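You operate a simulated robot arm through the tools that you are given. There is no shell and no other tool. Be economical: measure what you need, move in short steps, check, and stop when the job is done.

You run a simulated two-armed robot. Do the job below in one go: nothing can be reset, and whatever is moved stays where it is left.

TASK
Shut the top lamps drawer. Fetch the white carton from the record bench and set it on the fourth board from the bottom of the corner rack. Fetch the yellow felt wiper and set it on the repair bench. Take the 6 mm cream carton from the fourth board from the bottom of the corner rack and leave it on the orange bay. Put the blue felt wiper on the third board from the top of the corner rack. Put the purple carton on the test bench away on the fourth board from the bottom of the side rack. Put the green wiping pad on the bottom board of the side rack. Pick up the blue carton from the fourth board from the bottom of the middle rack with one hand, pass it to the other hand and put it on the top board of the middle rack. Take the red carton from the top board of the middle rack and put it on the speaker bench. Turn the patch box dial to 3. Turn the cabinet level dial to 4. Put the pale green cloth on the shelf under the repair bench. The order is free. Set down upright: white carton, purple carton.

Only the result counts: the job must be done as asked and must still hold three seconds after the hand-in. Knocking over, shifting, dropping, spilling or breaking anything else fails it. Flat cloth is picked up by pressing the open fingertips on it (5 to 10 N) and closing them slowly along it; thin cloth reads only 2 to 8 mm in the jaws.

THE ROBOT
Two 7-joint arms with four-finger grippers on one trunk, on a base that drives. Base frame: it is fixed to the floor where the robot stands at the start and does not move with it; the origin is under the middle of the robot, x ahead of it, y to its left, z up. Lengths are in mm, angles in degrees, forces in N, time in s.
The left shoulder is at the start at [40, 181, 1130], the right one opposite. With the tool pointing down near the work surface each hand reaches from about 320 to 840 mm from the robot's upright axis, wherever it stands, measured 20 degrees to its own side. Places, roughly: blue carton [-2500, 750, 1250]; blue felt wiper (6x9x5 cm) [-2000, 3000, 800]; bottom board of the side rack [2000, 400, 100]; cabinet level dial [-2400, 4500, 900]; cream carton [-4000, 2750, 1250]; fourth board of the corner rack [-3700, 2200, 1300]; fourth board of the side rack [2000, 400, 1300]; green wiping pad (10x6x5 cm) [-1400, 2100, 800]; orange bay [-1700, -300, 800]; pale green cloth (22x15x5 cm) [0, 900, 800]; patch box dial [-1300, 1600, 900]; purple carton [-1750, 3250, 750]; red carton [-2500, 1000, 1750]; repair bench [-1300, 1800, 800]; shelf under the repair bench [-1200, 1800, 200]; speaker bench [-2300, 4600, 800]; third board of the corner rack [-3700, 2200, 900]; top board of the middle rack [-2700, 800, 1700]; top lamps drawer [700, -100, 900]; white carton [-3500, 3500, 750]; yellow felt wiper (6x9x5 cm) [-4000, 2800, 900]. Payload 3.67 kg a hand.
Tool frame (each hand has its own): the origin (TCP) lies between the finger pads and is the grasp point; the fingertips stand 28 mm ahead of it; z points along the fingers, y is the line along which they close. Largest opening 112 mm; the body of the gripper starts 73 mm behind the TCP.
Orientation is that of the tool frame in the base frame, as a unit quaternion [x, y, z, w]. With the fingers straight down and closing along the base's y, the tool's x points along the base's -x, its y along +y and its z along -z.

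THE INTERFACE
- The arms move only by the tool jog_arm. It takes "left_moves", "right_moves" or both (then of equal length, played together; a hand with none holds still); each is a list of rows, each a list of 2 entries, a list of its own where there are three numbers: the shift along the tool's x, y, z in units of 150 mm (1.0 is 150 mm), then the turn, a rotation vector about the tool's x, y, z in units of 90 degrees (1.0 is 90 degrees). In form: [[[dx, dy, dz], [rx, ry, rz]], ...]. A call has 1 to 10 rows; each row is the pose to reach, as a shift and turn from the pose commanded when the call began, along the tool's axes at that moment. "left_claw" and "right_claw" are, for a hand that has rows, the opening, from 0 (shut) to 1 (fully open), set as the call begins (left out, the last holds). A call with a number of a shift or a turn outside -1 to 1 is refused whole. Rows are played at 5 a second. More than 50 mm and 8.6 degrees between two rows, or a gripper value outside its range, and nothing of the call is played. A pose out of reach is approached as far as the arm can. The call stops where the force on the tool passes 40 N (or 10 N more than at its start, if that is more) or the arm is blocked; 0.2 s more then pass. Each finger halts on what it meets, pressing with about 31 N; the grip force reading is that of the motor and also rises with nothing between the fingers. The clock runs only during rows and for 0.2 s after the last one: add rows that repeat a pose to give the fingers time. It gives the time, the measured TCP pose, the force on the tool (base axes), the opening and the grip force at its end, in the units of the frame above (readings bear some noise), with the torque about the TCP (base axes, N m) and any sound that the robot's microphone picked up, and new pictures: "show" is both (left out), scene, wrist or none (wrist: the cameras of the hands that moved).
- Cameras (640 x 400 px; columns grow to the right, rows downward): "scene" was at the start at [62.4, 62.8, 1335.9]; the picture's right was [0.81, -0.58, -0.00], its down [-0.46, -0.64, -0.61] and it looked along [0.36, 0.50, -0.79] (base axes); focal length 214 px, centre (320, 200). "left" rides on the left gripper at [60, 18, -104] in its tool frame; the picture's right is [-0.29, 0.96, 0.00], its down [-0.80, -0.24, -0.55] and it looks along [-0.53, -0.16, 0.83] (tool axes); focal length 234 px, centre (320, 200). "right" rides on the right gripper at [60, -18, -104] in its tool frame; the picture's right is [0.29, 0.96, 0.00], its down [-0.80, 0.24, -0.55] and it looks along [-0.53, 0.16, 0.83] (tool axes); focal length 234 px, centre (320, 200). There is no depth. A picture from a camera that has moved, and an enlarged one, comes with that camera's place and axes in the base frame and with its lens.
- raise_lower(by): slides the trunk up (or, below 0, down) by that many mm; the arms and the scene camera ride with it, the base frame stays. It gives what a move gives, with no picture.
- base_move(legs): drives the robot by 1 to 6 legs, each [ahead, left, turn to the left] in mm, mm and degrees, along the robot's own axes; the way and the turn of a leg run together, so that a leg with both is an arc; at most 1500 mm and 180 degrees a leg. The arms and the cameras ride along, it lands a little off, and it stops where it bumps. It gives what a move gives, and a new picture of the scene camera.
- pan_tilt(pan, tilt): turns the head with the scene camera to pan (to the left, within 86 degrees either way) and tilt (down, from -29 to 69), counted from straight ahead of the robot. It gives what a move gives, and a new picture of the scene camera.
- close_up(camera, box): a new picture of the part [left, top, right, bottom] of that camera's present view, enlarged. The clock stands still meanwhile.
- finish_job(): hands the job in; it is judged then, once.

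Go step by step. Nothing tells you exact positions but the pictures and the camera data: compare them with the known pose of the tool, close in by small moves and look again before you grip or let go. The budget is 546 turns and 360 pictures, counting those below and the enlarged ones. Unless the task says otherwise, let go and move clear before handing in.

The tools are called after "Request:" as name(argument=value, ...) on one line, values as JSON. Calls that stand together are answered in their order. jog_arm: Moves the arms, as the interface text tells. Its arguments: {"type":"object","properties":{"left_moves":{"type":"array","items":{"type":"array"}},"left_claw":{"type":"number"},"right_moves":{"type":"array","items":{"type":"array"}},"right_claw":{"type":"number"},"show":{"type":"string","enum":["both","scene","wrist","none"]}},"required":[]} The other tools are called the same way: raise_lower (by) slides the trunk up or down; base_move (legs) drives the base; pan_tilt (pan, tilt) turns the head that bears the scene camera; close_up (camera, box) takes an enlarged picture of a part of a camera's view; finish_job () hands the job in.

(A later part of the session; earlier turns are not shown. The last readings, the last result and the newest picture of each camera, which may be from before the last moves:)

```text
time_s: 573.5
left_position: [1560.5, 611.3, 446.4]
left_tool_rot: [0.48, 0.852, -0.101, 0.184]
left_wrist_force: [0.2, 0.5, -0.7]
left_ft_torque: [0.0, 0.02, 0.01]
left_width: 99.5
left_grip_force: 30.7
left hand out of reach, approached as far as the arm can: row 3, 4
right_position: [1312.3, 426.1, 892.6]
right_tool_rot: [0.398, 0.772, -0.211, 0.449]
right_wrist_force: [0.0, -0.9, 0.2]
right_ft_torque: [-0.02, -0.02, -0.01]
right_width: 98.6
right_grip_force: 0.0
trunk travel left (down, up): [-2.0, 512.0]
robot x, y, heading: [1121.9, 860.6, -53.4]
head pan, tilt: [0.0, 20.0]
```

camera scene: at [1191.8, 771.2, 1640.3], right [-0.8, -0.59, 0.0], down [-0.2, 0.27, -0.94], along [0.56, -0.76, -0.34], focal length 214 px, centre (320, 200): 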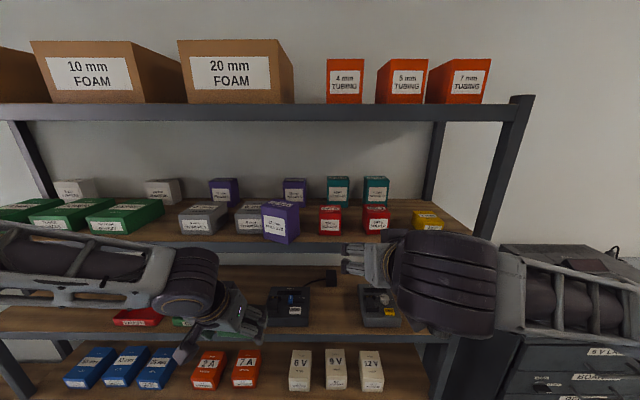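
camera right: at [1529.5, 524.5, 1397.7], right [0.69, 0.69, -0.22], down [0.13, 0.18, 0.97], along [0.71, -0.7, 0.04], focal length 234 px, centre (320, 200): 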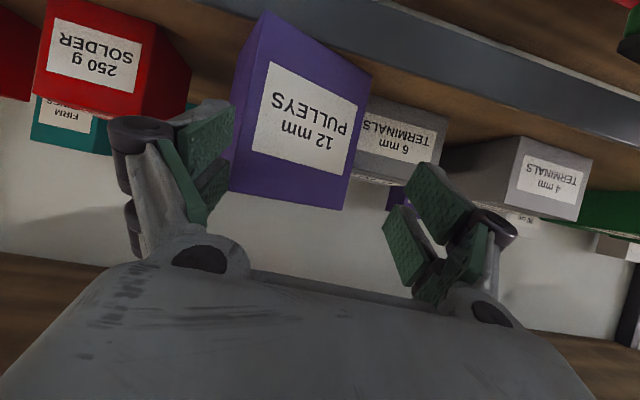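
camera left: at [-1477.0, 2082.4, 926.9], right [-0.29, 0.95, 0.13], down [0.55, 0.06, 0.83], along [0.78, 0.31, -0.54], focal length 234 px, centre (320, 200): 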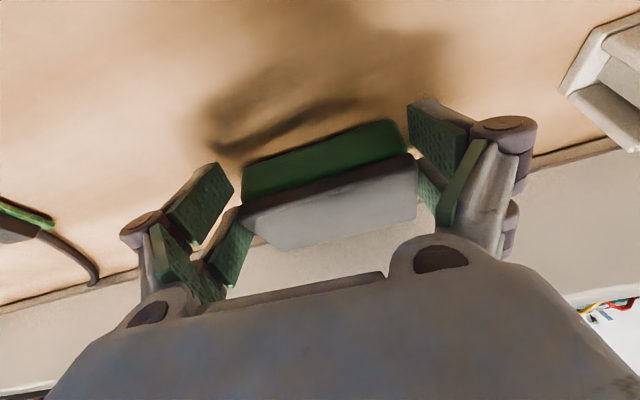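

Request:
jog_arm(left_moves=[[[0, 0.25, 0], [0, 0, 0]], [[0, 0.5, 0], [0, 0, 0]], [[0, 0.75, 0], [0, 0, 0]]], show="none")

Request:
jog_arm(left_moves=[[[0.1, 0, 0.23], [0, 0, 0]], [[0.2, 0, 0.46], [0, 0, 0]], [[0.3, 0, 0.69], [0, 0, 0]], [[0.39, 0, 0.92], [0, 0, 0]]], show="none")

```text
time_s: 574.4
left_position: [1655.2, 671.4, 444.4]
left_tool_rot: [0.48, 0.852, -0.099, 0.186]
left_wrist_force: [0.2, 0.3, -0.8]
left_ft_torque: [0.02, 0.0, -0.01]
left_width: 99.2
left_grip_force: 30.9
right_position: [1311.0, 426.8, 892.8]
right_tool_rot: [0.398, 0.772, -0.211, 0.449]
right_wrist_force: [-0.4, -0.4, -0.1]
right_ft_torque: [-0.02, 0.02, 0.03]
right_width: 98.6
right_grip_force: 0.0
trunk travel left (down, up): [-2.0, 512.0]
robot x, y, heading: [1123.3, 858.4, -53.3]
head pan, tilt: [0.0, 20.0]
```

```text
time_s: 575.4
left_position: [1667.6, 692.4, 382.8]
left_tool_rot: [0.481, 0.851, -0.1, 0.185]
left_wrist_force: [-0.3, 0.1, -0.8]
left_ft_torque: [-0.04, -0.01, 0.03]
left_width: 99.4
left_grip_force: 31.3
left hand out of reach, approached as far as the arm can: row 2, 3, 4
right_position: [1311.5, 426.3, 892.2]
right_tool_rot: [0.398, 0.772, -0.211, 0.449]
right_wrist_force: [-0.3, -0.8, -0.3]
right_ft_torque: [0.0, 0.03, 0.0]
right_width: 98.5
right_grip_force: 0.1
trunk travel left (down, up): [-2.0, 512.0]
robot x, y, heading: [1123.3, 859.8, -53.3]
head pan, tilt: [0.0, 20.0]
```

Request:
jog_arm(left_moves=[[[0, 0, 0], [0, 0.08, -0.05]], [[0, 0, 0], [0, 0.16, -0.1]], [[0, 0, 0], [0, 0.25, -0.15]]], show="none")

Request:
jog_arm(left_moves=[[[0, 0, 0.2], [0, 0, -0.09]], [[0, 0, 0.4], [0, 0, -0.18]], [[0, 0, 0.6], [0, 0, -0.27]], [[0, 0, 0.8], [0, 0, -0.36]]], show="none")

```text
refused: row 3 steps farther than a row can; nothing moved
```

```text
time_s: 576.4
left_position: [1697.5, 685.1, 381.6]
left_tool_rot: [0.222, 0.952, -0.148, 0.149]
left_wrist_force: [0.4, -0.5, -0.5]
left_ft_torque: [0.01, 0.01, -0.01]
left_width: 99.3
left_grip_force: 30.8
left hand out of reach, approached as far as the arm can: row 1, 2, 3, 4
right_position: [1311.3, 426.2, 891.5]
right_tool_rot: [0.396, 0.772, -0.211, 0.45]
right_wrist_force: [0.4, 0.8, -0.1]
right_ft_torque: [0.0, 0.02, 0.03]
right_width: 98.4
right_grip_force: 0.0
trunk travel left (down, up): [-2.0, 512.0]
robot x, y, heading: [1122.4, 860.7, -53.4]
head pan, tilt: [0.0, 20.0]
```

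Request:
jog_arm(left_moves=[[[0, 0, 0], [-0.047, 0.076, 0]], [[0, 0, 0], [-0.094, 0.152, 0]], [[0, 0, 0], [-0.141, 0.229, 0]]], show="none")

Request:
jog_arm(left_moves=[[[0, 0, 0.2], [0, 0, -0.09]], [[0, 0, 0.4], [0, 0, -0.18]], [[0, 0, 0.6], [0, 0, -0.27]], [[0, 0, 0.8], [0, 0, -0.36]], [[0, 0, 0.95], [0, 0, -0.45]]], show="none")

```text
time_s: 577.4
left_position: [1755.4, 668.2, 399.6]
left_tool_rot: [0.31, 0.942, 0.002, 0.129]
left_wrist_force: [0.0, -0.1, 0.5]
left_ft_torque: [0.01, 0.01, -0.02]
left_width: 99.4
left_grip_force: 30.9
left hand out of reach, approached as far as the arm can: row 3
right_position: [1311.9, 427.4, 890.7]
right_tool_rot: [0.397, 0.772, -0.211, 0.45]
right_wrist_force: [-0.1, -0.3, -0.2]
right_ft_torque: [-0.04, 0.04, -0.02]
right_width: 98.6
right_grip_force: 0.0
trunk travel left (down, up): [-2.0, 512.0]
robot x, y, heading: [1125.2, 858.1, -53.6]
head pan, tilt: [0.0, 20.0]
stopped in row 3 (left hand): the arm was blocked; the commanded pose is now the measured one
```

```text
time_s: 578.5
left_position: [1775.8, 702.9, 385.1]
left_tool_rot: [-0.035, 0.991, -0.043, 0.12]
left_wrist_force: [-0.9, 0.3, 0.1]
left_ft_torque: [0.01, 0.0, -0.01]
left_width: 99.3
left_grip_force: 30.6
left hand out of reach, approached as far as the arm can: row 1, 2, 3, 4, 5
right_position: [1312.5, 425.4, 891.7]
right_tool_rot: [0.398, 0.772, -0.211, 0.449]
right_wrist_force: [0.6, 0.4, -0.4]
right_ft_torque: [0.02, 0.02, 0.0]
right_width: 98.6
right_grip_force: 0.0
trunk travel left (down, up): [-2.0, 512.0]
robot x, y, heading: [1121.7, 860.4, -53.7]
head pan, tilt: [0.0, 20.0]
```

The arm was blocked by something; I need a look.

Request:
pan_tilt(pan=35, tilt=45)

```text
time_s: 579.6
left_position: [1776.7, 702.3, 385.3]
left_tool_rot: [-0.035, 0.991, -0.043, 0.12]
left_wrist_force: [0.2, 0.0, -1.0]
left_ft_torque: [0.02, 0.0, 0.02]
left_width: 99.4
left_grip_force: 31.6
right_position: [1311.5, 426.6, 892.5]
right_tool_rot: [0.397, 0.772, -0.211, 0.449]
right_wrist_force: [0.2, -0.2, 0.0]
right_ft_torque: [0.01, 0.01, 0.0]
right_width: 98.6
right_grip_force: 0.0
trunk travel left (down, up): [-2.0, 512.0]
robot x, y, heading: [1120.3, 860.6, -53.3]
head pan, tilt: [35.0, 45.0]
camera scene: at [1211.3, 819.2, 1097.8], right [-0.32, -0.95, 0.0], down [-0.67, 0.23, -0.71], along [0.67, -0.23, -0.71], focal length 214 px, centre (320, 200)
```

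scene: 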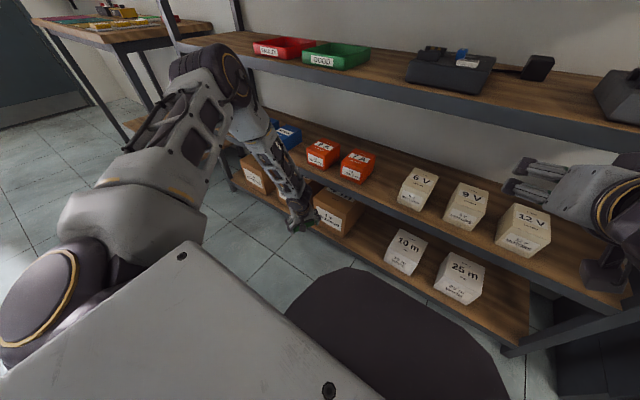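

The elbow swung up against the third board. I back away, lift the hand and re-orient it (yawed inwards, as worked for the cloth).

Request:
base_move(legs=[[-150, 0, 0]])

Request:
jog_arm(left_moves=[[[0, 0, -0.3], [0, 0, 0]], [[0, 0, -0.6], [0, 0, 0]], [[0, 0, -0.9], [0, 0, 0]]], show="none")

Request:
jog_arm(left_moves=[[[0, 0, -0.3], [0, 0, 0]], [[0, 0, -0.6], [0, 0, 0]], [[0, 0, -0.9], [0, 0, 0]]], show="none")

Request:
jog_arm(left_moves=[[[0, 0, 0], [-0.041, -0.038, -0.06]], [[0, 0, 0], [-0.082, -0.076, -0.12]], [[0, 0, 0], [-0.1225, -0.1137, -0.179]]], show="none")

```text
time_s: 581.0
left_position: [1686.7, 823.6, 386.4]
left_tool_rot: [-0.035, 0.991, -0.043, 0.12]
left_wrist_force: [0.1, 0.0, -0.7]
left_ft_torque: [-0.01, 0.06, -0.02]
left_width: 99.4
left_grip_force: 30.9
right_position: [1220.7, 550.1, 892.9]
right_tool_rot: [0.398, 0.772, -0.211, 0.449]
right_wrist_force: [-0.7, 0.1, -0.7]
right_ft_torque: [0.02, -0.01, 0.0]
right_width: 98.6
right_grip_force: 0.0
trunk travel left (down, up): [-2.0, 512.0]
robot x, y, heading: [1031.7, 981.7, -53.1]
head pan, tilt: [35.0, 45.0]
camera scene: at [1120.3, 942.3, 1097.9], right [-0.32, -0.95, 0.0], down [-0.67, 0.22, -0.71], along [0.67, -0.22, -0.71], focal length 214 px, centre (320, 200)
```

scene: 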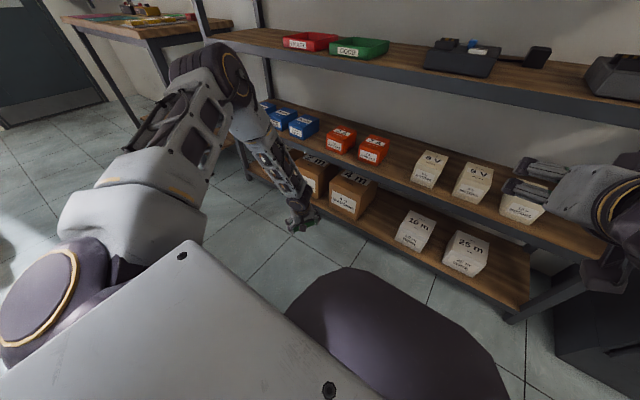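

```text
time_s: 581.8
left_position: [1651.1, 833.8, 516.9]
left_tool_rot: [-0.034, 0.991, -0.042, 0.121]
left_wrist_force: [-0.7, -0.4, -0.2]
left_ft_torque: [0.0, 0.02, 0.0]
left_width: 99.3
left_grip_force: 30.9
right_position: [1220.5, 549.1, 891.9]
right_tool_rot: [0.398, 0.772, -0.211, 0.448]
right_wrist_force: [0.0, 0.4, 0.0]
right_ft_torque: [0.01, 0.02, 0.02]
right_width: 98.7
right_grip_force: 0.0
trunk travel left (down, up): [-2.0, 512.0]
robot x, y, heading: [1032.1, 985.6, -53.6]
head pan, tilt: [35.0, 45.0]
```

```text
time_s: 582.6
left_position: [1619.0, 843.3, 646.7]
left_tool_rot: [-0.034, 0.991, -0.043, 0.12]
left_wrist_force: [0.5, -0.4, -0.9]
left_ft_torque: [-0.01, 0.01, -0.01]
left_width: 99.2
left_grip_force: 31.1
right_position: [1221.0, 548.8, 892.1]
right_tool_rot: [0.398, 0.772, -0.211, 0.449]
right_wrist_force: [0.4, 0.2, 0.1]
right_ft_torque: [0.01, 0.02, 0.01]
right_width: 98.8
right_grip_force: 0.0
trunk travel left (down, up): [-2.0, 512.0]
robot x, y, heading: [1036.3, 978.8, -53.4]
head pan, tilt: [35.0, 45.0]
```

```text
time_s: 583.4
left_position: [1620.7, 843.2, 646.5]
left_tool_rot: [-0.188, 0.961, 0.04, 0.197]
left_wrist_force: [0.8, -0.5, -0.3]
left_ft_torque: [0.03, 0.0, -0.01]
left_width: 99.6
left_grip_force: 30.7
right_position: [1222.0, 548.0, 891.8]
right_tool_rot: [0.398, 0.772, -0.211, 0.449]
right_wrist_force: [0.0, -0.5, 0.2]
right_ft_torque: [0.0, -0.01, 0.0]
right_width: 98.6
right_grip_force: 0.1
trunk travel left (down, up): [-2.0, 512.0]
robot x, y, heading: [1035.4, 982.3, -53.4]
head pan, tilt: [35.0, 45.0]
```

Request:
jog_arm(left_moves=[[[0.25, -0.12, -0.1], [0, 0, 0]], [[0.5, -0.24, -0.21], [0, 0, 0]], [[0.75, -0.35, -0.32], [0, 0, 0]], [[1, -0.47, -0.43], [0, 0, 0]]], show="none")

Request:
jog_arm(left_moves=[[[0.1, 0, 0.23], [0, 0, 0]], [[0.2, 0, 0.46], [0, 0, 0]], [[0.3, 0, 0.69], [0, 0, 0]], [[0.39, 0, 0.92], [0, 0, 0]]], show="none")

Request:
jog_arm(left_moves=[[[0.1, 0, 0.23], [0, 0, 0]], [[0.2, 0, 0.46], [0, 0, 0]], [[0.3, 0, 0.69], [0, 0, 0]], [[0.39, 0, 0.92], [0, 0, 0]]], show="none")

```text
time_s: 584.4
left_position: [1493.3, 716.0, 645.6]
left_tool_rot: [-0.188, 0.961, 0.039, 0.197]
left_wrist_force: [0.0, -0.8, -0.6]
left_ft_torque: [-0.02, 0.07, 0.0]
left_width: 99.4
left_grip_force: 30.7
right_position: [1221.4, 548.5, 891.7]
right_tool_rot: [0.398, 0.772, -0.21, 0.448]
right_wrist_force: [-0.1, -0.3, -0.1]
right_ft_torque: [0.01, -0.01, 0.0]
right_width: 98.5
right_grip_force: 0.1
trunk travel left (down, up): [-2.0, 512.0]
robot x, y, heading: [1035.8, 980.9, -53.5]
head pan, tilt: [35.0, 45.0]
```

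```text
time_s: 585.4
left_position: [1509.4, 739.5, 516.5]
left_tool_rot: [-0.188, 0.962, 0.039, 0.197]
left_wrist_force: [0.3, -0.5, -0.4]
left_ft_torque: [0.03, 0.03, 0.0]
left_width: 99.4
left_grip_force: 31.1
left hand out of reach, approached as far as the arm can: row 3, 4
right_position: [1221.5, 549.1, 893.2]
right_tool_rot: [0.398, 0.772, -0.211, 0.449]
right_wrist_force: [0.8, -0.2, 1.2]
right_ft_torque: [-0.05, 0.0, 0.01]
right_width: 98.4
right_grip_force: 0.1
trunk travel left (down, up): [-2.0, 512.0]
robot x, y, heading: [1035.6, 982.3, -53.6]
head pan, tilt: [35.0, 45.0]
```

```text
time_s: 586.4
left_position: [1535.3, 790.7, 462.0]
left_tool_rot: [-0.187, 0.962, 0.039, 0.197]
left_wrist_force: [-0.5, 0.1, -0.8]
left_ft_torque: [-0.03, 0.05, 0.0]
left_width: 99.5
left_grip_force: 30.9
left hand out of reach, approached as far as the arm can: row 1, 2, 3, 4
right_position: [1221.2, 548.9, 891.9]
right_tool_rot: [0.398, 0.772, -0.211, 0.448]
right_wrist_force: [0.3, 0.1, -0.3]
right_ft_torque: [0.02, 0.01, 0.0]
right_width: 98.6
right_grip_force: 0.0
trunk travel left (down, up): [-2.0, 512.0]
robot x, y, heading: [1034.4, 985.1, -53.4]
head pan, tilt: [35.0, 45.0]
```

I bring the left hand back up to its neutral tucked pose so the arm can re-fold with the elbow low.

Request:
jog_arm(left_moves=[[[-0.1, 0, -0.23], [0, 0, 0]], [[-0.2, 0, -0.46], [0, 0, 0]], [[-0.3, 0, -0.69], [0, 0, 0]], [[-0.39, 0, -0.92], [0, 0, 0]]], show="none")

Request:
jog_arm(left_moves=[[[-0.1, 0, -0.23], [0, 0.09, 0]], [[-0.2, 0, -0.46], [0, 0.18, 0]], [[-0.3, 0, -0.69], [0, 0.256, 0]], [[-0.39, 0, -0.92], [0, 0.256, 0]]], show="none")

Request:
jog_arm(left_moves=[[[0, 0, -0.1], [0, 0, 0.09]], [[0, 0, -0.2], [0, 0, 0.18]], [[0, 0, -0.3], [0, 0, 0.27]], [[0, 0, -0.4], [0, 0, 0.36]], [[0, 0, -0.5], [0, 0, 0.45]], [[0, 0, -0.6], [0, 0, 0.54]], [[0, 0, -0.7], [0, 0, 0.63]], [[0, 0, -0.7], [0, 0, 0.72]], [[0, 0, -0.7], [0, 0, 0.8]]], show="scene")

```text
time_s: 587.4
left_position: [1536.9, 791.1, 609.9]
left_tool_rot: [-0.188, 0.961, 0.039, 0.198]
left_wrist_force: [0.2, 0.3, -1.4]
left_ft_torque: [0.0, 0.02, -0.05]
left_width: 99.6
left_grip_force: 31.0
right_position: [1220.7, 548.5, 892.6]
right_tool_rot: [0.397, 0.772, -0.211, 0.449]
right_wrist_force: [-0.7, 1.2, 0.5]
right_ft_torque: [0.03, 0.03, 0.01]
right_width: 98.7
right_grip_force: 0.1
trunk travel left (down, up): [-2.0, 512.0]
robot x, y, heading: [1033.4, 983.3, -53.6]
head pan, tilt: [35.0, 45.0]
```

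```text
time_s: 588.4
left_position: [1536.1, 790.7, 762.3]
left_tool_rot: [-0.191, 0.982, 0.001, 0.001]
left_wrist_force: [0.6, 0.0, -0.2]
left_ft_torque: [-0.01, 0.01, -0.03]
left_width: 99.4
left_grip_force: 30.8
right_position: [1220.6, 549.2, 892.7]
right_tool_rot: [0.398, 0.772, -0.211, 0.449]
right_wrist_force: [0.6, -0.5, -0.6]
right_ft_torque: [0.05, 0.0, -0.01]
right_width: 98.6
right_grip_force: 0.0
trunk travel left (down, up): [-2.0, 512.0]
robot x, y, heading: [1033.1, 981.6, -53.5]
head pan, tilt: [35.0, 45.0]
```

```text
time_s: 590.4
left_position: [1536.6, 790.9, 865.8]
left_tool_rot: [0.423, 0.906, 0.001, 0.001]
left_wrist_force: [-0.6, -0.2, -0.6]
left_ft_torque: [0.04, -0.03, -0.01]
left_width: 99.4
left_grip_force: 31.4
right_position: [1221.0, 548.8, 893.3]
right_tool_rot: [0.397, 0.772, -0.211, 0.449]
right_wrist_force: [0.1, -0.3, -0.5]
right_ft_torque: [-0.03, -0.03, -0.01]
right_width: 98.7
right_grip_force: 0.2
trunk travel left (down, up): [-2.0, 512.0]
robot x, y, heading: [1034.7, 983.0, -53.3]
head pan, tilt: [35.0, 45.0]
camera scene: at [1120.9, 941.5, 1097.8], right [-0.32, -0.95, 0.0], down [-0.67, 0.22, -0.71], along [0.67, -0.22, -0.71], focal length 214 px, centre (320, 200)
```

scene: 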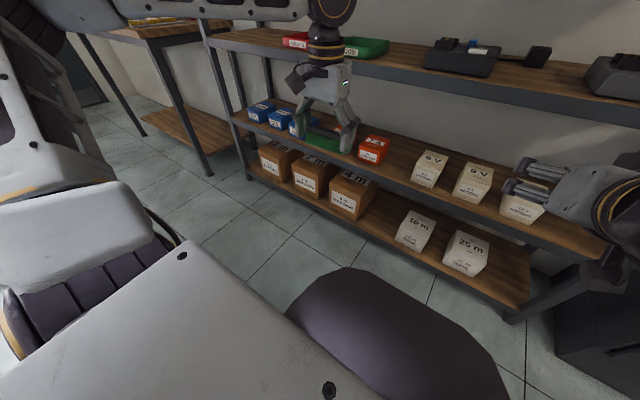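

Request:
jog_arm(left_moves=[[[-0.02, -0.09, 0], [0, 0, -0.09]], [[-0.04, -0.18, 0], [0, 0, -0.18]], [[-0.06, -0.27, 0], [0, 0, -0.27]], [[-0.08, -0.36, 0], [0, 0, -0.36]], [[-0.1, -0.45, 0], [0, 0, -0.45]], [[-0.12, -0.54, 0], [0, 0, -0.54]], [[-0.14, -0.63, 0], [0, 0, -0.63]], [[-0.16, -0.72, 0], [0, 0, -0.72]], [[-0.18, -0.8, 0], [0, 0, -0.81]], [[-0.19, -0.85, 0], [0, 0, -0.9]]], show="none")

Request:
jog_arm(left_moves=[[[0, 0, 0.25], [0, 0, 0]], [[0, 0, 0.5], [0, 0, 0]], [[0, 0, 0.75], [0, 0, 0]], [[0, 0, 1], [0, 0, 0]]], show="none")

Request:
jog_arm(left_moves=[[[0, 0, 0.25], [0, 0, 0]], [[0, 0, 0.5], [0, 0, 0]], [[0, 0, 0.75], [0, 0, 0]], [[0, 0, 1], [0, 0, 0]]], show="none")

Request:
jog_arm(left_moves=[[[0, 0, 0.25], [0, 0, 0]], [[0, 0, 0.5], [0, 0, 0]], [[0, 0, 0.75], [0, 0, 0]]], show="none")

```text
time_s: 592.6
left_position: [1456.9, 686.3, 864.4]
left_tool_rot: [-0.27, 0.963, 0.0, 0.001]
left_wrist_force: [-0.5, 0.3, -1.2]
left_ft_torque: [-0.01, 0.01, 0.0]
left_width: 99.6
left_grip_force: 31.0
right_position: [1222.0, 550.3, 892.1]
right_tool_rot: [0.397, 0.772, -0.211, 0.449]
right_wrist_force: [0.8, 0.8, 0.4]
right_ft_torque: [0.02, 0.02, -0.02]
right_width: 98.8
right_grip_force: 0.0
trunk travel left (down, up): [-2.0, 512.0]
robot x, y, heading: [1035.2, 983.5, -53.5]
head pan, tilt: [35.0, 45.0]
```

```text
time_s: 593.6
left_position: [1458.7, 686.9, 713.2]
left_tool_rot: [-0.268, 0.963, 0.001, 0.0]
left_wrist_force: [0.5, -1.2, -1.3]
left_ft_torque: [0.01, -0.01, 0.01]
left_width: 99.3
left_grip_force: 31.0
right_position: [1222.0, 549.4, 891.7]
right_tool_rot: [0.398, 0.772, -0.211, 0.449]
right_wrist_force: [0.1, 0.4, 0.2]
right_ft_torque: [0.0, -0.01, 0.02]
right_width: 98.3
right_grip_force: 0.0
trunk travel left (down, up): [-2.0, 512.0]
robot x, y, heading: [1034.9, 985.7, -53.6]
head pan, tilt: [35.0, 45.0]
```

```text
time_s: 594.6
left_position: [1461.0, 686.4, 562.3]
left_tool_rot: [-0.268, 0.964, 0.001, 0.001]
left_wrist_force: [0.4, -0.4, 0.5]
left_ft_torque: [0.0, -0.01, -0.01]
left_width: 99.6
left_grip_force: 30.9
right_position: [1222.6, 548.9, 892.0]
right_tool_rot: [0.397, 0.772, -0.211, 0.449]
right_wrist_force: [0.4, 0.6, -0.2]
right_ft_torque: [0.03, 0.01, 0.04]
right_width: 98.4
right_grip_force: 0.1
trunk travel left (down, up): [-2.0, 512.0]
robot x, y, heading: [1034.4, 978.6, -53.5]
head pan, tilt: [35.0, 45.0]
```

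```text
time_s: 595.4
left_position: [1468.4, 711.0, 475.9]
left_tool_rot: [-0.269, 0.963, 0.001, 0.001]
left_wrist_force: [-0.6, -0.4, 0.1]
left_ft_torque: [-0.02, 0.05, -0.01]
left_width: 99.2
left_grip_force: 31.4
left hand out of reach, approached as far as the arm can: row 2, 3
right_position: [1221.4, 549.8, 891.3]
right_tool_rot: [0.397, 0.772, -0.211, 0.449]
right_wrist_force: [-0.2, -0.9, -0.3]
right_ft_torque: [0.0, 0.01, -0.04]
right_width: 98.7
right_grip_force: 0.1
trunk travel left (down, up): [-2.0, 512.0]
robot x, y, heading: [1037.4, 979.2, -53.8]
head pan, tilt: [35.0, 45.0]
```

I try the opposite yaw for the left hand: lift a bit, turn it clockwise past neutral, then lower again.

Request:
jog_arm(left_moves=[[[0, 0, -0.2], [0, 0, 0.09]], [[0, 0, -0.4], [0, 0, 0.18]], [[0, 0, -0.6], [0, 0, 0.27]], [[0, 0, -0.8], [0, 0, 0.36]], [[0, 0, -1], [0, 0, 0.45]], [[0, 0, -1], [0, 0, 0.54]], [[0, 0, -1], [0, 0, 0.63]], [[0, 0, -1], [0, 0, 0.72]], [[0, 0, -1], [0, 0, 0.81]], [[0, 0, -1], [0, 0, 0.9]]], show="none")

Request:
jog_arm(left_moves=[[[0, 0, 0], [0, 0, 0.09]], [[0, 0, 0], [0, 0, 0.18]], [[0, 0, 0], [0, 0, 0.27]], [[0, 0, 0], [0, 0, 0.36]], [[0, 0, 0], [0, 0, 0.45]], [[0, 0, 0], [0, 0, 0.54]], [[0, 0, 0], [0, 0, 0.63]], [[0, 0, 0], [0, 0, 0.72]], [[0, 0, 0], [0, 0, 0.81]]], show="none")

Request:
jog_arm(left_moves=[[[0, 0, 0.25], [0, 0, 0]], [[0, 0, 0.5], [0, 0, 0]], [[0, 0, 0.75], [0, 0, 0]], [[0, 0, 1], [0, 0, 0]]], show="none")

Request:
jog_arm(left_moves=[[[0, 0, 0.25], [0, 0, 0]], [[0, 0, 0.5], [0, 0, 0]], [[0, 0, 0.75], [0, 0, 0]], [[0, 0, 1], [0, 0, 0]]], show="none")

```text
time_s: 597.6
left_position: [1468.6, 709.8, 626.7]
left_tool_rot: [0.423, 0.906, 0.001, 0.001]
left_wrist_force: [-0.4, 0.3, -0.5]
left_ft_torque: [0.04, 0.0, 0.01]
left_width: 99.4
left_grip_force: 31.4
right_position: [1221.8, 547.6, 891.3]
right_tool_rot: [0.398, 0.771, -0.212, 0.449]
right_wrist_force: [-0.7, 0.1, 0.8]
right_ft_torque: [-0.01, 0.01, 0.03]
right_width: 98.9
right_grip_force: 0.0
trunk travel left (down, up): [-2.0, 512.0]
robot x, y, heading: [1032.8, 981.3, -53.7]
head pan, tilt: [35.0, 45.0]
```

```text
time_s: 599.6
left_position: [1467.2, 711.1, 626.9]
left_tool_rot: [0.879, 0.478, 0.002, 0.0]
left_wrist_force: [-0.6, -0.4, -0.4]
left_ft_torque: [0.02, -0.02, 0.0]
left_width: 99.4
left_grip_force: 31.1
right_position: [1221.8, 548.7, 890.5]
right_tool_rot: [0.397, 0.772, -0.211, 0.449]
right_wrist_force: [0.4, -0.1, 0.1]
right_ft_torque: [0.0, -0.01, 0.0]
right_width: 98.6
right_grip_force: 0.1
trunk travel left (down, up): [-2.0, 512.0]
robot x, y, heading: [1034.4, 979.7, -53.4]
head pan, tilt: [35.0, 45.0]
```

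```text
time_s: 600.6
left_position: [1468.2, 711.6, 478.7]
left_tool_rot: [0.878, 0.479, 0.001, -0.001]
left_wrist_force: [-0.1, 1.0, -0.1]
left_ft_torque: [0.02, -0.01, -0.06]
left_width: 99.2
left_grip_force: 30.6
right_position: [1221.5, 548.8, 891.4]
right_tool_rot: [0.398, 0.772, -0.212, 0.449]
right_wrist_force: [0.2, -0.4, -0.5]
right_ft_torque: [0.01, 0.02, -0.03]
right_width: 98.4
right_grip_force: 0.0
trunk travel left (down, up): [-2.0, 512.0]
robot x, y, heading: [1030.3, 981.3, -53.4]
head pan, tilt: [35.0, 45.0]
```

```text
time_s: 601.6
left_position: [1490.2, 768.3, 424.5]
left_tool_rot: [0.878, 0.479, 0.0, 0.0]
left_wrist_force: [0.4, -0.1, -0.2]
left_ft_torque: [0.0, 0.0, -0.02]
left_width: 99.5
left_grip_force: 31.2
left hand out of reach, approached as far as the arm can: row 1, 2, 3, 4
right_position: [1221.7, 548.5, 891.4]
right_tool_rot: [0.398, 0.772, -0.211, 0.449]
right_wrist_force: [-0.3, -0.5, -1.1]
right_ft_torque: [0.01, 0.0, -0.03]
right_width: 98.6
right_grip_force: 0.0
trunk travel left (down, up): [-2.0, 512.0]
robot x, y, heading: [1033.0, 982.6, -53.3]
head pan, tilt: [35.0, 45.0]
```

Request:
jog_arm(left_moves=[[[0, 0, -0.25], [0, 0, -0.09]], [[0, 0, -0.5], [0, 0, -0.18]], [[0, 0, -0.75], [0, 0, -0.27]], [[0, 0, -1], [0, 0, -0.36]], [[0, 0, -1], [0, 0, -0.45]], [[0, 0, -1], [0, 0, -0.54]], [[0, 0, -1], [0, 0, -0.63]], [[0, 0, -1], [0, 0, -0.72]], [[0, 0, -1], [0, 0, -0.81]]], show="none")

Request:
jog_arm(left_moves=[[[0, 0, -0.25], [0, 0, 0]], [[0, 0, -0.5], [0, 0, 0]], [[0, 0, -0.75], [0, 0, 0]], [[0, 0, -1], [0, 0, 0]]], show="none")

Request:
jog_arm(left_moves=[[[0, 0, -0.25], [0, 0, 0]], [[0, 0, -0.5], [0, 0, 0]], [[0, 0, -0.75], [0, 0, 0]], [[0, 0, -1], [0, 0, 0]]], show="none")

Request:
jog_arm(left_moves=[[[0, 0, -0.25], [0, 0, 0]], [[0, 0, -0.5], [0, 0, 0]], [[0, 0, -0.75], [0, 0, 0]], [[0, 0, -1], [0, 0, 0]]], show="none")

Request:
jog_arm(left_moves=[[[0, 0, -0.25], [0, 0, 0]], [[0, 0, -0.5], [0, 0, 0]], [[0, 0, -0.75], [0, 0, 0]], [[0, 0, -1], [0, 0, 0]]], show="none")

```text
time_s: 603.6
left_position: [1492.3, 768.5, 574.7]
left_tool_rot: [0.42, 0.907, 0.002, 0.0]
left_wrist_force: [0.1, -0.4, -1.1]
left_ft_torque: [0.0, 0.0, 0.0]
left_width: 99.6
left_grip_force: 31.4
right_position: [1221.1, 549.2, 891.7]
right_tool_rot: [0.398, 0.772, -0.211, 0.448]
right_wrist_force: [-0.2, -0.6, -0.6]
right_ft_torque: [0.02, 0.02, 0.0]
right_width: 98.6
right_grip_force: 0.0
trunk travel left (down, up): [-2.0, 512.0]
robot x, y, heading: [1030.1, 983.3, -53.5]
head pan, tilt: [35.0, 45.0]
```

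```text
time_s: 604.6
left_position: [1493.0, 767.5, 724.6]
left_tool_rot: [0.422, 0.906, 0.002, 0.0]
left_wrist_force: [0.9, -0.7, -0.2]
left_ft_torque: [0.02, 0.01, 0.01]
left_width: 99.5
left_grip_force: 30.9
right_position: [1220.5, 548.9, 893.1]
right_tool_rot: [0.398, 0.772, -0.211, 0.449]
right_wrist_force: [-0.2, -1.0, -0.6]
right_ft_torque: [0.0, -0.03, 0.01]
right_width: 98.7
right_grip_force: 0.0
trunk travel left (down, up): [-2.0, 512.0]
robot x, y, heading: [1035.5, 982.1, -53.6]
head pan, tilt: [35.0, 45.0]
```

```text
time_s: 605.6
left_position: [1492.3, 765.8, 876.2]
left_tool_rot: [0.421, 0.907, 0.002, 0.001]
left_wrist_force: [0.0, -0.2, -1.4]
left_ft_torque: [0.04, 0.01, 0.0]
left_width: 99.3
left_grip_force: 31.1
right_position: [1221.4, 549.6, 892.3]
right_tool_rot: [0.398, 0.773, -0.21, 0.448]
right_wrist_force: [0.3, -1.4, 0.4]
right_ft_torque: [-0.01, -0.01, 0.02]
right_width: 98.6
right_grip_force: 0.1
trunk travel left (down, up): [-2.0, 512.0]
robot x, y, heading: [1031.8, 983.7, -53.8]
head pan, tilt: [35.0, 45.0]
```

```text
time_s: 606.6
left_position: [1489.8, 765.0, 1026.0]
left_tool_rot: [0.422, 0.907, 0.002, 0.001]
left_wrist_force: [-0.8, -0.2, -0.1]
left_ft_torque: [-0.05, -0.01, 0.04]
left_width: 99.4
left_grip_force: 30.8
right_position: [1220.7, 547.8, 892.5]
right_tool_rot: [0.398, 0.772, -0.211, 0.449]
right_wrist_force: [-0.4, -1.0, -0.2]
right_ft_torque: [0.01, 0.01, 0.01]
right_width: 98.6
right_grip_force: 0.1
trunk travel left (down, up): [-2.0, 512.0]
robot x, y, heading: [1035.3, 979.3, -53.4]
head pan, tilt: [35.0, 45.0]
```

```text
time_s: 607.6
left_position: [1487.6, 773.6, 1145.5]
left_tool_rot: [0.421, 0.907, 0.001, 0.001]
left_wrist_force: [0.4, 0.7, -0.5]
left_ft_torque: [-0.01, 0.02, -0.02]
left_width: 99.2
left_grip_force: 30.9
left hand out of reach, approached as far as the arm can: row 4
right_position: [1221.3, 549.8, 892.8]
right_tool_rot: [0.398, 0.772, -0.211, 0.448]
right_wrist_force: [0.6, 1.2, 0.6]
right_ft_torque: [-0.04, -0.01, -0.01]
right_width: 98.6
right_grip_force: 0.1
trunk travel left (down, up): [-2.0, 512.0]
robot x, y, heading: [1036.2, 981.7, -53.4]
head pan, tilt: [35.0, 45.0]
```

Request:
jog_arm(left_moves=[[[0, 0, -0.25], [0, 0, 0]], [[0, 0, -0.5], [0, 0, 0]], [[0, 0, -0.75], [0, 0, 0]], [[0, 0, -1], [0, 0, 0]]], show="scene")

```text
time_s: 608.6
left_position: [1486.2, 789.5, 1150.5]
left_tool_rot: [0.422, 0.907, 0.0, 0.001]
left_wrist_force: [-0.5, -1.0, -1.1]
left_ft_torque: [0.0, 0.01, 0.03]
left_width: 99.3
left_grip_force: 31.1
left hand out of reach, approached as far as the arm can: row 1, 2, 3, 4
right_position: [1221.9, 549.6, 893.4]
right_tool_rot: [0.397, 0.772, -0.211, 0.449]
right_wrist_force: [0.9, 0.2, 0.0]
right_ft_torque: [-0.03, 0.01, -0.02]
right_width: 98.6
right_grip_force: 0.1
trunk travel left (down, up): [-2.0, 512.0]
robot x, y, heading: [1033.5, 983.9, -53.7]
head pan, tilt: [35.0, 45.0]
camera scene: at [1121.0, 941.3, 1097.8], right [-0.32, -0.95, 0.0], down [-0.67, 0.22, -0.71], along [0.67, -0.22, -0.71], focal length 214 px, centre (320, 200)
```

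scene: 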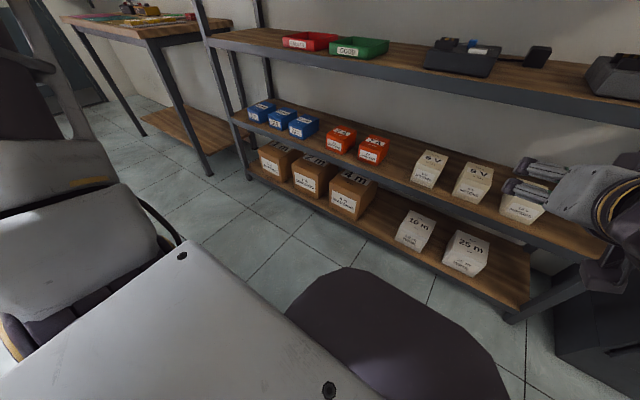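

I check whether the right arm can reach low; if so it can take the pad over.

Request:
jog_arm(right_moves=[[[0, 0, 0], [0, 0.09, 0]], [[0, 0, 0], [0, 0.18, 0]], [[0, 0, 0], [0, 0.27, 0]], [[0, 0, 0], [0, 0.36, 0]], [[0, 0, 0], [0, 0.45, 0]], [[0, 0, 0], [0, 0.54, 0]], [[0, 0, 0], [0, 0.62, 0]], [[0, 0, 0], [0, 0.66, 0]]], show="none")

Request:
jog_arm(right_moves=[[[0, 0, 0.25], [0, 0, 0]], [[0, 0, 0.5], [0, 0, 0]], [[0, 0, 0.75], [0, 0, 0]], [[0, 0, 1], [0, 0, 0]]], show="none")

Request:
jog_arm(right_moves=[[[0, 0, 0.25], [0, 0, 0]], [[0, 0, 0.5], [0, 0, 0]], [[0, 0, 0.75], [0, 0, 0]], [[0, 0, 1], [0, 0, 0]]], show="none")

Request:
jog_arm(right_moves=[[[0, 0, 0.25], [0, 0, 0]], [[0, 0, 0.5], [0, 0, 0]], [[0, 0, 0.75], [0, 0, 0]], [[0, 0, 1], [0, 0, 0]]], show="none")

```text
time_s: 610.4
left_position: [1486.4, 789.5, 1151.5]
left_tool_rot: [0.422, 0.907, 0.0, 0.001]
left_wrist_force: [-0.1, 0.4, -0.3]
left_ft_torque: [0.03, 0.02, -0.03]
left_width: 99.2
left_grip_force: 31.0
right_position: [1220.9, 548.5, 891.7]
right_tool_rot: [0.449, 0.893, 0.013, 0.007]
right_wrist_force: [0.3, 0.7, -0.1]
right_ft_torque: [0.02, 0.01, 0.01]
right_width: 98.9
right_grip_force: 0.0
trunk travel left (down, up): [-2.0, 512.0]
robot x, y, heading: [1031.9, 981.4, -53.3]
head pan, tilt: [35.0, 45.0]
```

```text
time_s: 611.4
left_position: [1487.3, 789.4, 1151.7]
left_tool_rot: [0.422, 0.907, 0.0, 0.001]
left_wrist_force: [-0.1, -0.1, -0.3]
left_ft_torque: [0.02, 0.02, -0.01]
left_width: 99.1
left_grip_force: 30.6
right_position: [1225.0, 554.2, 742.5]
right_tool_rot: [0.45, 0.893, 0.013, 0.007]
right_wrist_force: [-0.2, 0.5, -0.4]
right_ft_torque: [0.02, -0.03, -0.01]
right_width: 98.6
right_grip_force: 0.0
trunk travel left (down, up): [-2.0, 512.0]
robot x, y, heading: [1033.7, 982.8, -53.9]
head pan, tilt: [35.0, 45.0]
```

```text
time_s: 612.4
left_position: [1485.9, 789.8, 1151.2]
left_tool_rot: [0.422, 0.907, 0.0, 0.003]
left_wrist_force: [-0.4, 0.5, -0.2]
left_ft_torque: [0.05, 0.02, -0.03]
left_width: 99.1
left_grip_force: 30.9
right_position: [1231.2, 556.8, 594.7]
right_tool_rot: [0.449, 0.893, 0.014, 0.008]
right_wrist_force: [0.2, -0.1, 0.5]
right_ft_torque: [0.02, -0.01, -0.01]
right_width: 98.4
right_grip_force: 0.0
trunk travel left (down, up): [-2.0, 512.0]
robot x, y, heading: [1036.3, 983.9, -53.7]
head pan, tilt: [35.0, 45.0]
```

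```text
time_s: 613.4
left_position: [1486.6, 788.6, 1151.0]
left_tool_rot: [0.421, 0.907, -0.001, 0.002]
left_wrist_force: [0.2, 0.2, -0.6]
left_ft_torque: [0.03, 0.03, -0.02]
left_width: 99.2
left_grip_force: 30.9
right_position: [1233.0, 557.2, 440.1]
right_tool_rot: [0.45, 0.893, 0.015, 0.007]
right_wrist_force: [0.1, -0.9, -0.4]
right_ft_torque: [0.0, -0.01, -0.05]
right_width: 98.6
right_grip_force: 0.1
trunk travel left (down, up): [-2.0, 512.0]
robot x, y, heading: [1031.8, 979.7, -53.4]
head pan, tilt: [35.0, 45.0]
```

Request:
jog_arm(right_moves=[[[0, 0, 0.25], [0, 0, 0]], [[0, 0, 0.5], [0, 0, 0]], [[0, 0, 0.75], [0, 0, 0]], [[0, 0, 1], [0, 0, 0]]], show="none")

Request:
jog_arm(right_moves=[[[0, 0, 0.25], [0, 0, 0]], [[0, 0, 0.5], [0, 0, 0]]], show="scene")

```text
time_s: 614.4
left_position: [1486.2, 788.9, 1152.7]
left_tool_rot: [0.422, 0.907, -0.001, 0.002]
left_wrist_force: [0.3, 0.0, -0.8]
left_ft_torque: [0.0, -0.01, 0.03]
left_width: 99.4
left_grip_force: 31.0
right_position: [1236.2, 559.5, 292.5]
right_tool_rot: [0.451, 0.893, 0.014, 0.007]
right_wrist_force: [0.1, -0.2, 0.8]
right_ft_torque: [0.02, -0.02, -0.04]
right_width: 98.5
right_grip_force: 0.1
trunk travel left (down, up): [-2.0, 512.0]
robot x, y, heading: [1036.3, 983.6, -53.4]
head pan, tilt: [35.0, 45.0]
```

```text
time_s: 615.0
left_position: [1486.9, 788.9, 1151.3]
left_tool_rot: [0.422, 0.907, -0.001, 0.002]
left_wrist_force: [0.6, -0.8, -1.0]
left_ft_torque: [0.03, 0.05, 0.01]
left_width: 99.5
left_grip_force: 31.0
right_position: [1240.2, 560.4, 219.9]
right_tool_rot: [0.45, 0.893, 0.013, 0.008]
right_wrist_force: [-0.3, -0.5, -0.7]
right_ft_torque: [0.01, -0.01, -0.01]
right_width: 98.4
right_grip_force: 0.1
trunk travel left (down, up): [-2.0, 512.0]
robot x, y, heading: [1033.2, 981.8, -53.2]
head pan, tilt: [35.0, 45.0]
camera scene: at [1121.0, 941.3, 1097.8], right [-0.32, -0.95, 0.0], down [-0.67, 0.22, -0.71], along [0.67, -0.22, -0.71], focal length 214 px, centre (320, 200)
```

scene: 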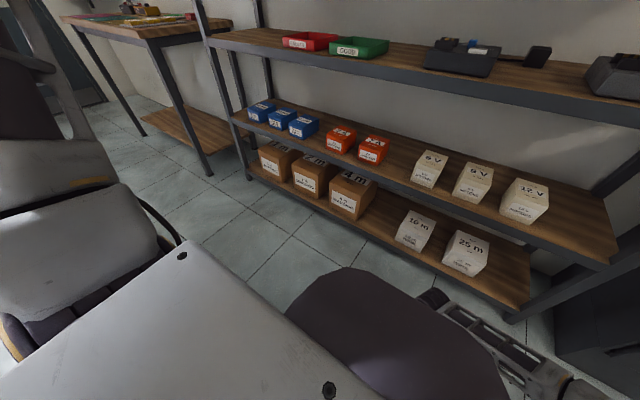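

The right arm reaches low without trouble. I'll set the pad on the free spot of the test bench and regrip it with the right hand. First I raise and re-tuck both arms.

Request:
jog_arm(left_moves=[[[0, 0, 0.25], [0, 0, 0]], [[0, 0, 0.5], [0, 0, 0]], [[0, 0, 0.75], [0, 0, 0]], [[0, 0, 1], [0, 0, 0]]], right_moves=[[[0, 0, -0.25], [0, 0, 0]], [[0, 0, -0.5], [0, 0, 0]], [[0, 0, -0.75], [0, 0, 0]], [[0, 0, -1], [0, 0, 0]]], show="none")

Request:
jog_arm(left_moves=[[[0, 0, 0.25], [0, 0, 0]], [[0, 0, 0.5], [0, 0, 0]], [[0, 0, 0.75], [0, 0, 0]], [[0, 0, 1], [0, 0, 0]]], right_moves=[[[0, 0, -0.25], [0, 0, 0]], [[0, 0, -0.5], [0, 0, 0]], [[0, 0, -0.75], [0, 0, 0]], [[0, 0, -1], [0, 0, 0]]], show="none")

Request:
jog_arm(right_moves=[[[0, 0, -0.25], [0, 0, 0]], [[0, 0, -0.5], [0, 0, 0]], [[0, 0, -0.75], [0, 0, 0]], [[0, 0, -1], [0, 0, 0]]], show="none")

Request:
raise_lower(by=350)

Request:
base_move(legs=[[0, 0, 90], [0, 0, 90], [0, 690, 0]])

```text
time_s: 616.0
left_position: [1485.4, 793.9, 1002.4]
left_tool_rot: [0.422, 0.907, 0.001, 0.001]
left_wrist_force: [0.8, 0.8, 0.5]
left_ft_torque: [0.03, 0.0, 0.01]
left_width: 99.2
left_grip_force: 30.9
right_position: [1234.7, 559.8, 370.7]
right_tool_rot: [0.45, 0.893, 0.015, 0.007]
right_wrist_force: [0.2, -0.7, 0.1]
right_ft_torque: [-0.03, 0.0, 0.03]
right_width: 98.6
right_grip_force: 0.1
trunk travel left (down, up): [-2.0, 512.0]
robot x, y, heading: [1032.8, 984.6, -53.5]
head pan, tilt: [35.0, 45.0]
```

```text
time_s: 617.0
left_position: [1484.4, 792.5, 849.3]
left_tool_rot: [0.422, 0.907, 0.002, 0.0]
left_wrist_force: [-0.1, 0.4, -0.4]
left_ft_torque: [0.01, 0.03, -0.01]
left_width: 99.3
left_grip_force: 31.7
right_position: [1230.3, 557.4, 518.0]
right_tool_rot: [0.449, 0.893, 0.013, 0.006]
right_wrist_force: [0.5, 0.9, -0.7]
right_ft_torque: [-0.03, -0.01, 0.01]
right_width: 98.8
right_grip_force: 0.0
trunk travel left (down, up): [-2.0, 512.0]
robot x, y, heading: [1032.6, 982.0, -53.3]
head pan, tilt: [35.0, 45.0]
```

```text
time_s: 618.0
left_position: [1484.2, 791.7, 849.7]
left_tool_rot: [0.422, 0.907, 0.001, 0.001]
left_wrist_force: [-0.1, 0.0, -0.6]
left_ft_torque: [-0.02, -0.02, -0.01]
left_width: 99.5
left_grip_force: 30.9
right_position: [1224.2, 553.7, 666.7]
right_tool_rot: [0.449, 0.893, 0.014, 0.007]
right_wrist_force: [0.4, -0.4, -0.8]
right_ft_torque: [-0.02, 0.0, -0.02]
right_width: 98.6
right_grip_force: 0.1
trunk travel left (down, up): [-2.0, 512.0]
robot x, y, heading: [1033.5, 981.8, -53.7]
head pan, tilt: [35.0, 45.0]
```

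```text
time_s: 621.4
left_position: [1484.4, 791.5, 1198.6]
left_tool_rot: [0.421, 0.907, 0.002, 0.001]
left_wrist_force: [-1.2, -0.3, -0.3]
left_ft_torque: [0.0, 0.0, 0.02]
left_width: 99.3
left_grip_force: 31.1
right_position: [1225.6, 553.8, 1015.0]
right_tool_rot: [0.45, 0.893, 0.013, 0.008]
right_wrist_force: [0.0, -1.5, -0.8]
right_ft_torque: [-0.01, -0.04, 0.02]
right_width: 98.6
right_grip_force: 0.0
trunk travel left (down, up): [-352.0, 162.0]
robot x, y, heading: [1035.0, 984.1, -53.5]
head pan, tilt: [35.0, 45.0]
```

```text
time_s: 633.6
left_position: [-6.3, 848.5, 1198.6]
left_tool_rot: [0.884, -0.467, -0.001, 0.002]
left_wrist_force: [-0.4, -0.4, 0.6]
left_ft_torque: [-0.02, 0.01, 0.02]
left_width: 98.9
left_grip_force: 30.9
right_position: [276.5, 1059.6, 1014.6]
right_tool_rot: [0.869, -0.495, -0.008, 0.014]
right_wrist_force: [-0.7, -0.4, -0.1]
right_ft_torque: [-0.02, 0.0, 0.0]
right_width: 98.6
right_grip_force: 0.1
trunk travel left (down, up): [-352.0, 162.0]
robot x, y, heading: [424.0, 616.4, 120.6]
head pan, tilt: [35.0, 45.0]
camera scene: at [338.2, 666.5, 1446.2], right [0.41, 0.91, 0.0], down [0.64, -0.29, -0.71], along [-0.64, 0.29, -0.71], focal length 214 px, centre (320, 200)
```

scene: 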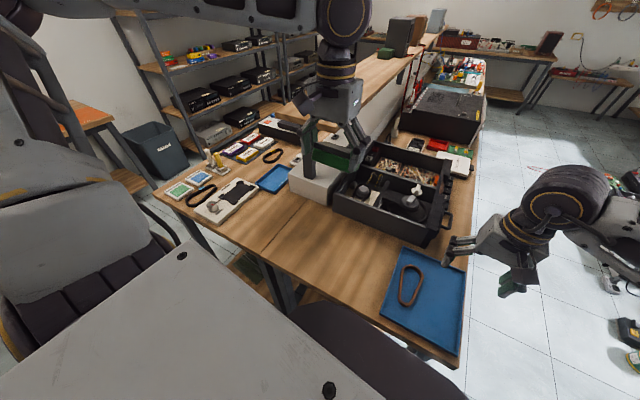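

Below the left hand is free wood. I tilt the pad level and lower it.

Request:
jog_arm(left_moves=[[[0, 0, 0.25], [0, -0.08, 0]], [[0, 0, 0.5], [0, -0.16, 0]], [[0, 0, 0.75], [0, -0.24, 0]], [[0, 0, 1], [0, -0.256, 0]]], show="none")

Request:
jog_arm(left_moves=[[[0.1, 0, 0.23], [0, 0, 0]], [[0.2, 0, 0.46], [0, 0, 0]], [[0.3, 0, 0.69], [0, 0, 0]], [[0.37, 0, 0.87], [0, 0, 0]]], show="wrist")

```text
time_s: 634.6
left_position: [-8.0, 850.8, 1047.1]
left_tool_rot: [0.867, -0.458, -0.176, -0.092]
left_wrist_force: [0.5, 0.4, 0.2]
left_ft_torque: [-0.01, -0.03, 0.0]
left_width: 99.3
left_grip_force: 31.2
left hand out of reach, approached as far as the arm can: row 4
right_position: [276.9, 1059.8, 1013.8]
right_tool_rot: [0.869, -0.495, -0.008, 0.014]
right_wrist_force: [-0.7, 0.2, 0.1]
right_ft_torque: [-0.04, -0.03, 0.0]
right_width: 98.7
right_grip_force: 0.1
trunk travel left (down, up): [-352.0, 162.0]
robot x, y, heading: [428.5, 610.5, 120.7]
head pan, tilt: [35.0, 45.0]
```

```text
time_s: 635.6
left_position: [-9.3, 850.7, 907.8]
left_tool_rot: [0.867, -0.457, -0.176, -0.093]
left_wrist_force: [-0.1, -0.7, 0.6]
left_ft_torque: [-0.06, -0.02, -0.02]
left_width: 99.5
left_grip_force: 30.8
right_position: [276.4, 1059.4, 1014.4]
right_tool_rot: [0.869, -0.494, -0.008, 0.014]
right_wrist_force: [-0.6, 0.3, 0.9]
right_ft_torque: [0.0, -0.02, 0.0]
right_width: 98.6
right_grip_force: 0.1
trunk travel left (down, up): [-352.0, 162.0]
robot x, y, heading: [427.2, 615.6, 120.6]
head pan, tilt: [35.0, 45.0]
camera left: at [29.8, 760.8, 979.7], right [-0.94, -0.32, 0.11], down [-0.09, 0.56, 0.82], along [-0.33, 0.76, -0.56], focal length 234 px, centre (320, 200)
```

left: 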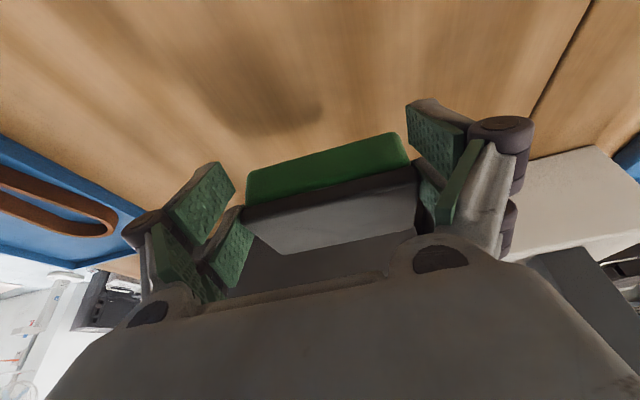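

Request:
jog_arm(left_moves=[[[0.04, 0, 0.09], [0, 0, 0]], [[0.08, 0, 0.18], [0, 0, 0]], [[0.1, 0, 0.24], [0, 0, 0]], [[0.12, 0, 0.28], [0, 0, 0]], [[0.135, 0, 0.32], [0, 0, 0]], [[0.15, 0, 0.36], [0, 0, 0]]], show="none")

```text
time_s: 637.0
left_position: [-8.7, 849.5, 850.2]
left_tool_rot: [0.866, -0.457, -0.179, -0.092]
left_wrist_force: [-2.6, -4.8, 24.9]
left_ft_torque: [0.39, 0.4, 0.23]
left_width: 100.1
left_grip_force: 30.6
right_position: [278.2, 1057.1, 1015.3]
right_tool_rot: [0.869, -0.494, -0.009, 0.013]
right_wrist_force: [-0.8, -0.5, 0.4]
right_ft_torque: [-0.01, -0.03, -0.02]
right_width: 98.4
right_grip_force: 0.0
trunk travel left (down, up): [-352.0, 162.0]
robot x, y, heading: [422.0, 610.8, 120.7]
head pan, tilt: [35.0, 45.0]
```

Request:
jog_arm(left_moves=[[[0, 0, 0], [0, 0, 0]], [[0, 0, 0], [0, 0, 0]], [[-0.03, 0, -0.08], [0, 0, 0]], [[-0.1, 0, -0.3], [0, 0, 0]], [[-0.2, 0, -0.6], [0, 0, 0]], [[-0.3, 0, -0.9], [0, 0, 0]]], left_claw=1, show="none")

Request:
raise_lower(by=160)

Request:
base_move(legs=[[-40, 0, 6], [0, 345, 0]])

```text
time_s: 638.4
left_position: [-4.9, 848.8, 989.2]
left_tool_rot: [0.866, -0.459, -0.177, -0.091]
left_wrist_force: [-0.2, -0.4, 0.0]
left_ft_torque: [0.0, 0.0, 0.01]
left_width: 111.8
left_grip_force: 0.0
left hand out of reach, approached as far as the arm can: row 6
right_position: [276.8, 1059.0, 1014.5]
right_tool_rot: [0.869, -0.494, -0.009, 0.013]
right_wrist_force: [0.6, 0.2, 0.2]
right_ft_torque: [0.02, -0.01, 0.04]
right_width: 98.6
right_grip_force: 0.1
trunk travel left (down, up): [-352.0, 162.0]
robot x, y, heading: [422.3, 615.2, 120.6]
head pan, tilt: [35.0, 45.0]
```

```text
time_s: 640.2
left_position: [-6.3, 849.8, 1149.3]
left_tool_rot: [0.866, -0.459, -0.176, -0.091]
left_wrist_force: [-0.3, -0.2, -0.6]
left_ft_torque: [0.01, 0.01, 0.03]
left_width: 112.0
left_grip_force: 0.0
right_position: [277.7, 1058.4, 1175.1]
right_tool_rot: [0.869, -0.495, -0.008, 0.014]
right_wrist_force: [-0.5, 0.7, -0.6]
right_ft_torque: [0.03, 0.01, 0.02]
right_width: 98.7
right_grip_force: 0.0
trunk travel left (down, up): [-512.0, 2.0]
robot x, y, heading: [426.1, 616.9, 120.5]
head pan, tilt: [35.0, 45.0]
```

```text
time_s: 643.1
left_position: [-274.4, 568.1, 1149.3]
left_tool_rot: [0.89, -0.411, -0.181, -0.081]
left_wrist_force: [-0.2, -0.5, -0.9]
left_ft_torque: [-0.02, 0.01, 0.03]
left_width: 111.9
left_grip_force: 0.2
right_position: [-15.0, 807.4, 1174.0]
right_tool_rot: [0.894, -0.448, -0.007, 0.015]
right_wrist_force: [0.5, 0.0, -0.5]
right_ft_torque: [0.03, 0.03, -0.04]
right_width: 98.6
right_grip_force: 0.1
trunk travel left (down, up): [-512.0, 2.0]
robot x, y, heading: [179.2, 379.0, 126.8]
head pan, tilt: [35.0, 45.0]
camera scene: at [87.9, 424.4, 1606.4], right [0.31, 0.95, 0.0], down [0.67, -0.22, -0.71], along [-0.67, 0.22, -0.71], focal length 214 px, centre (320, 200)
```

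scene: 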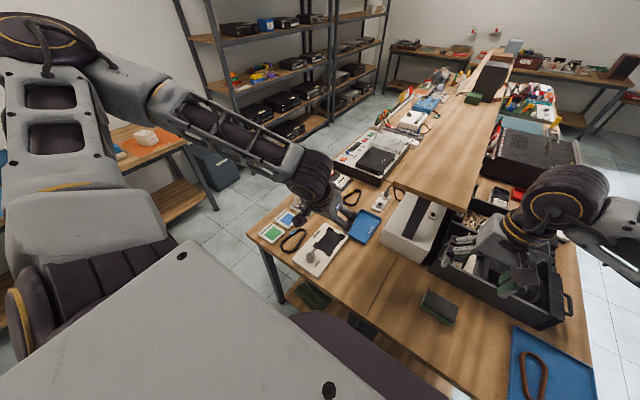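

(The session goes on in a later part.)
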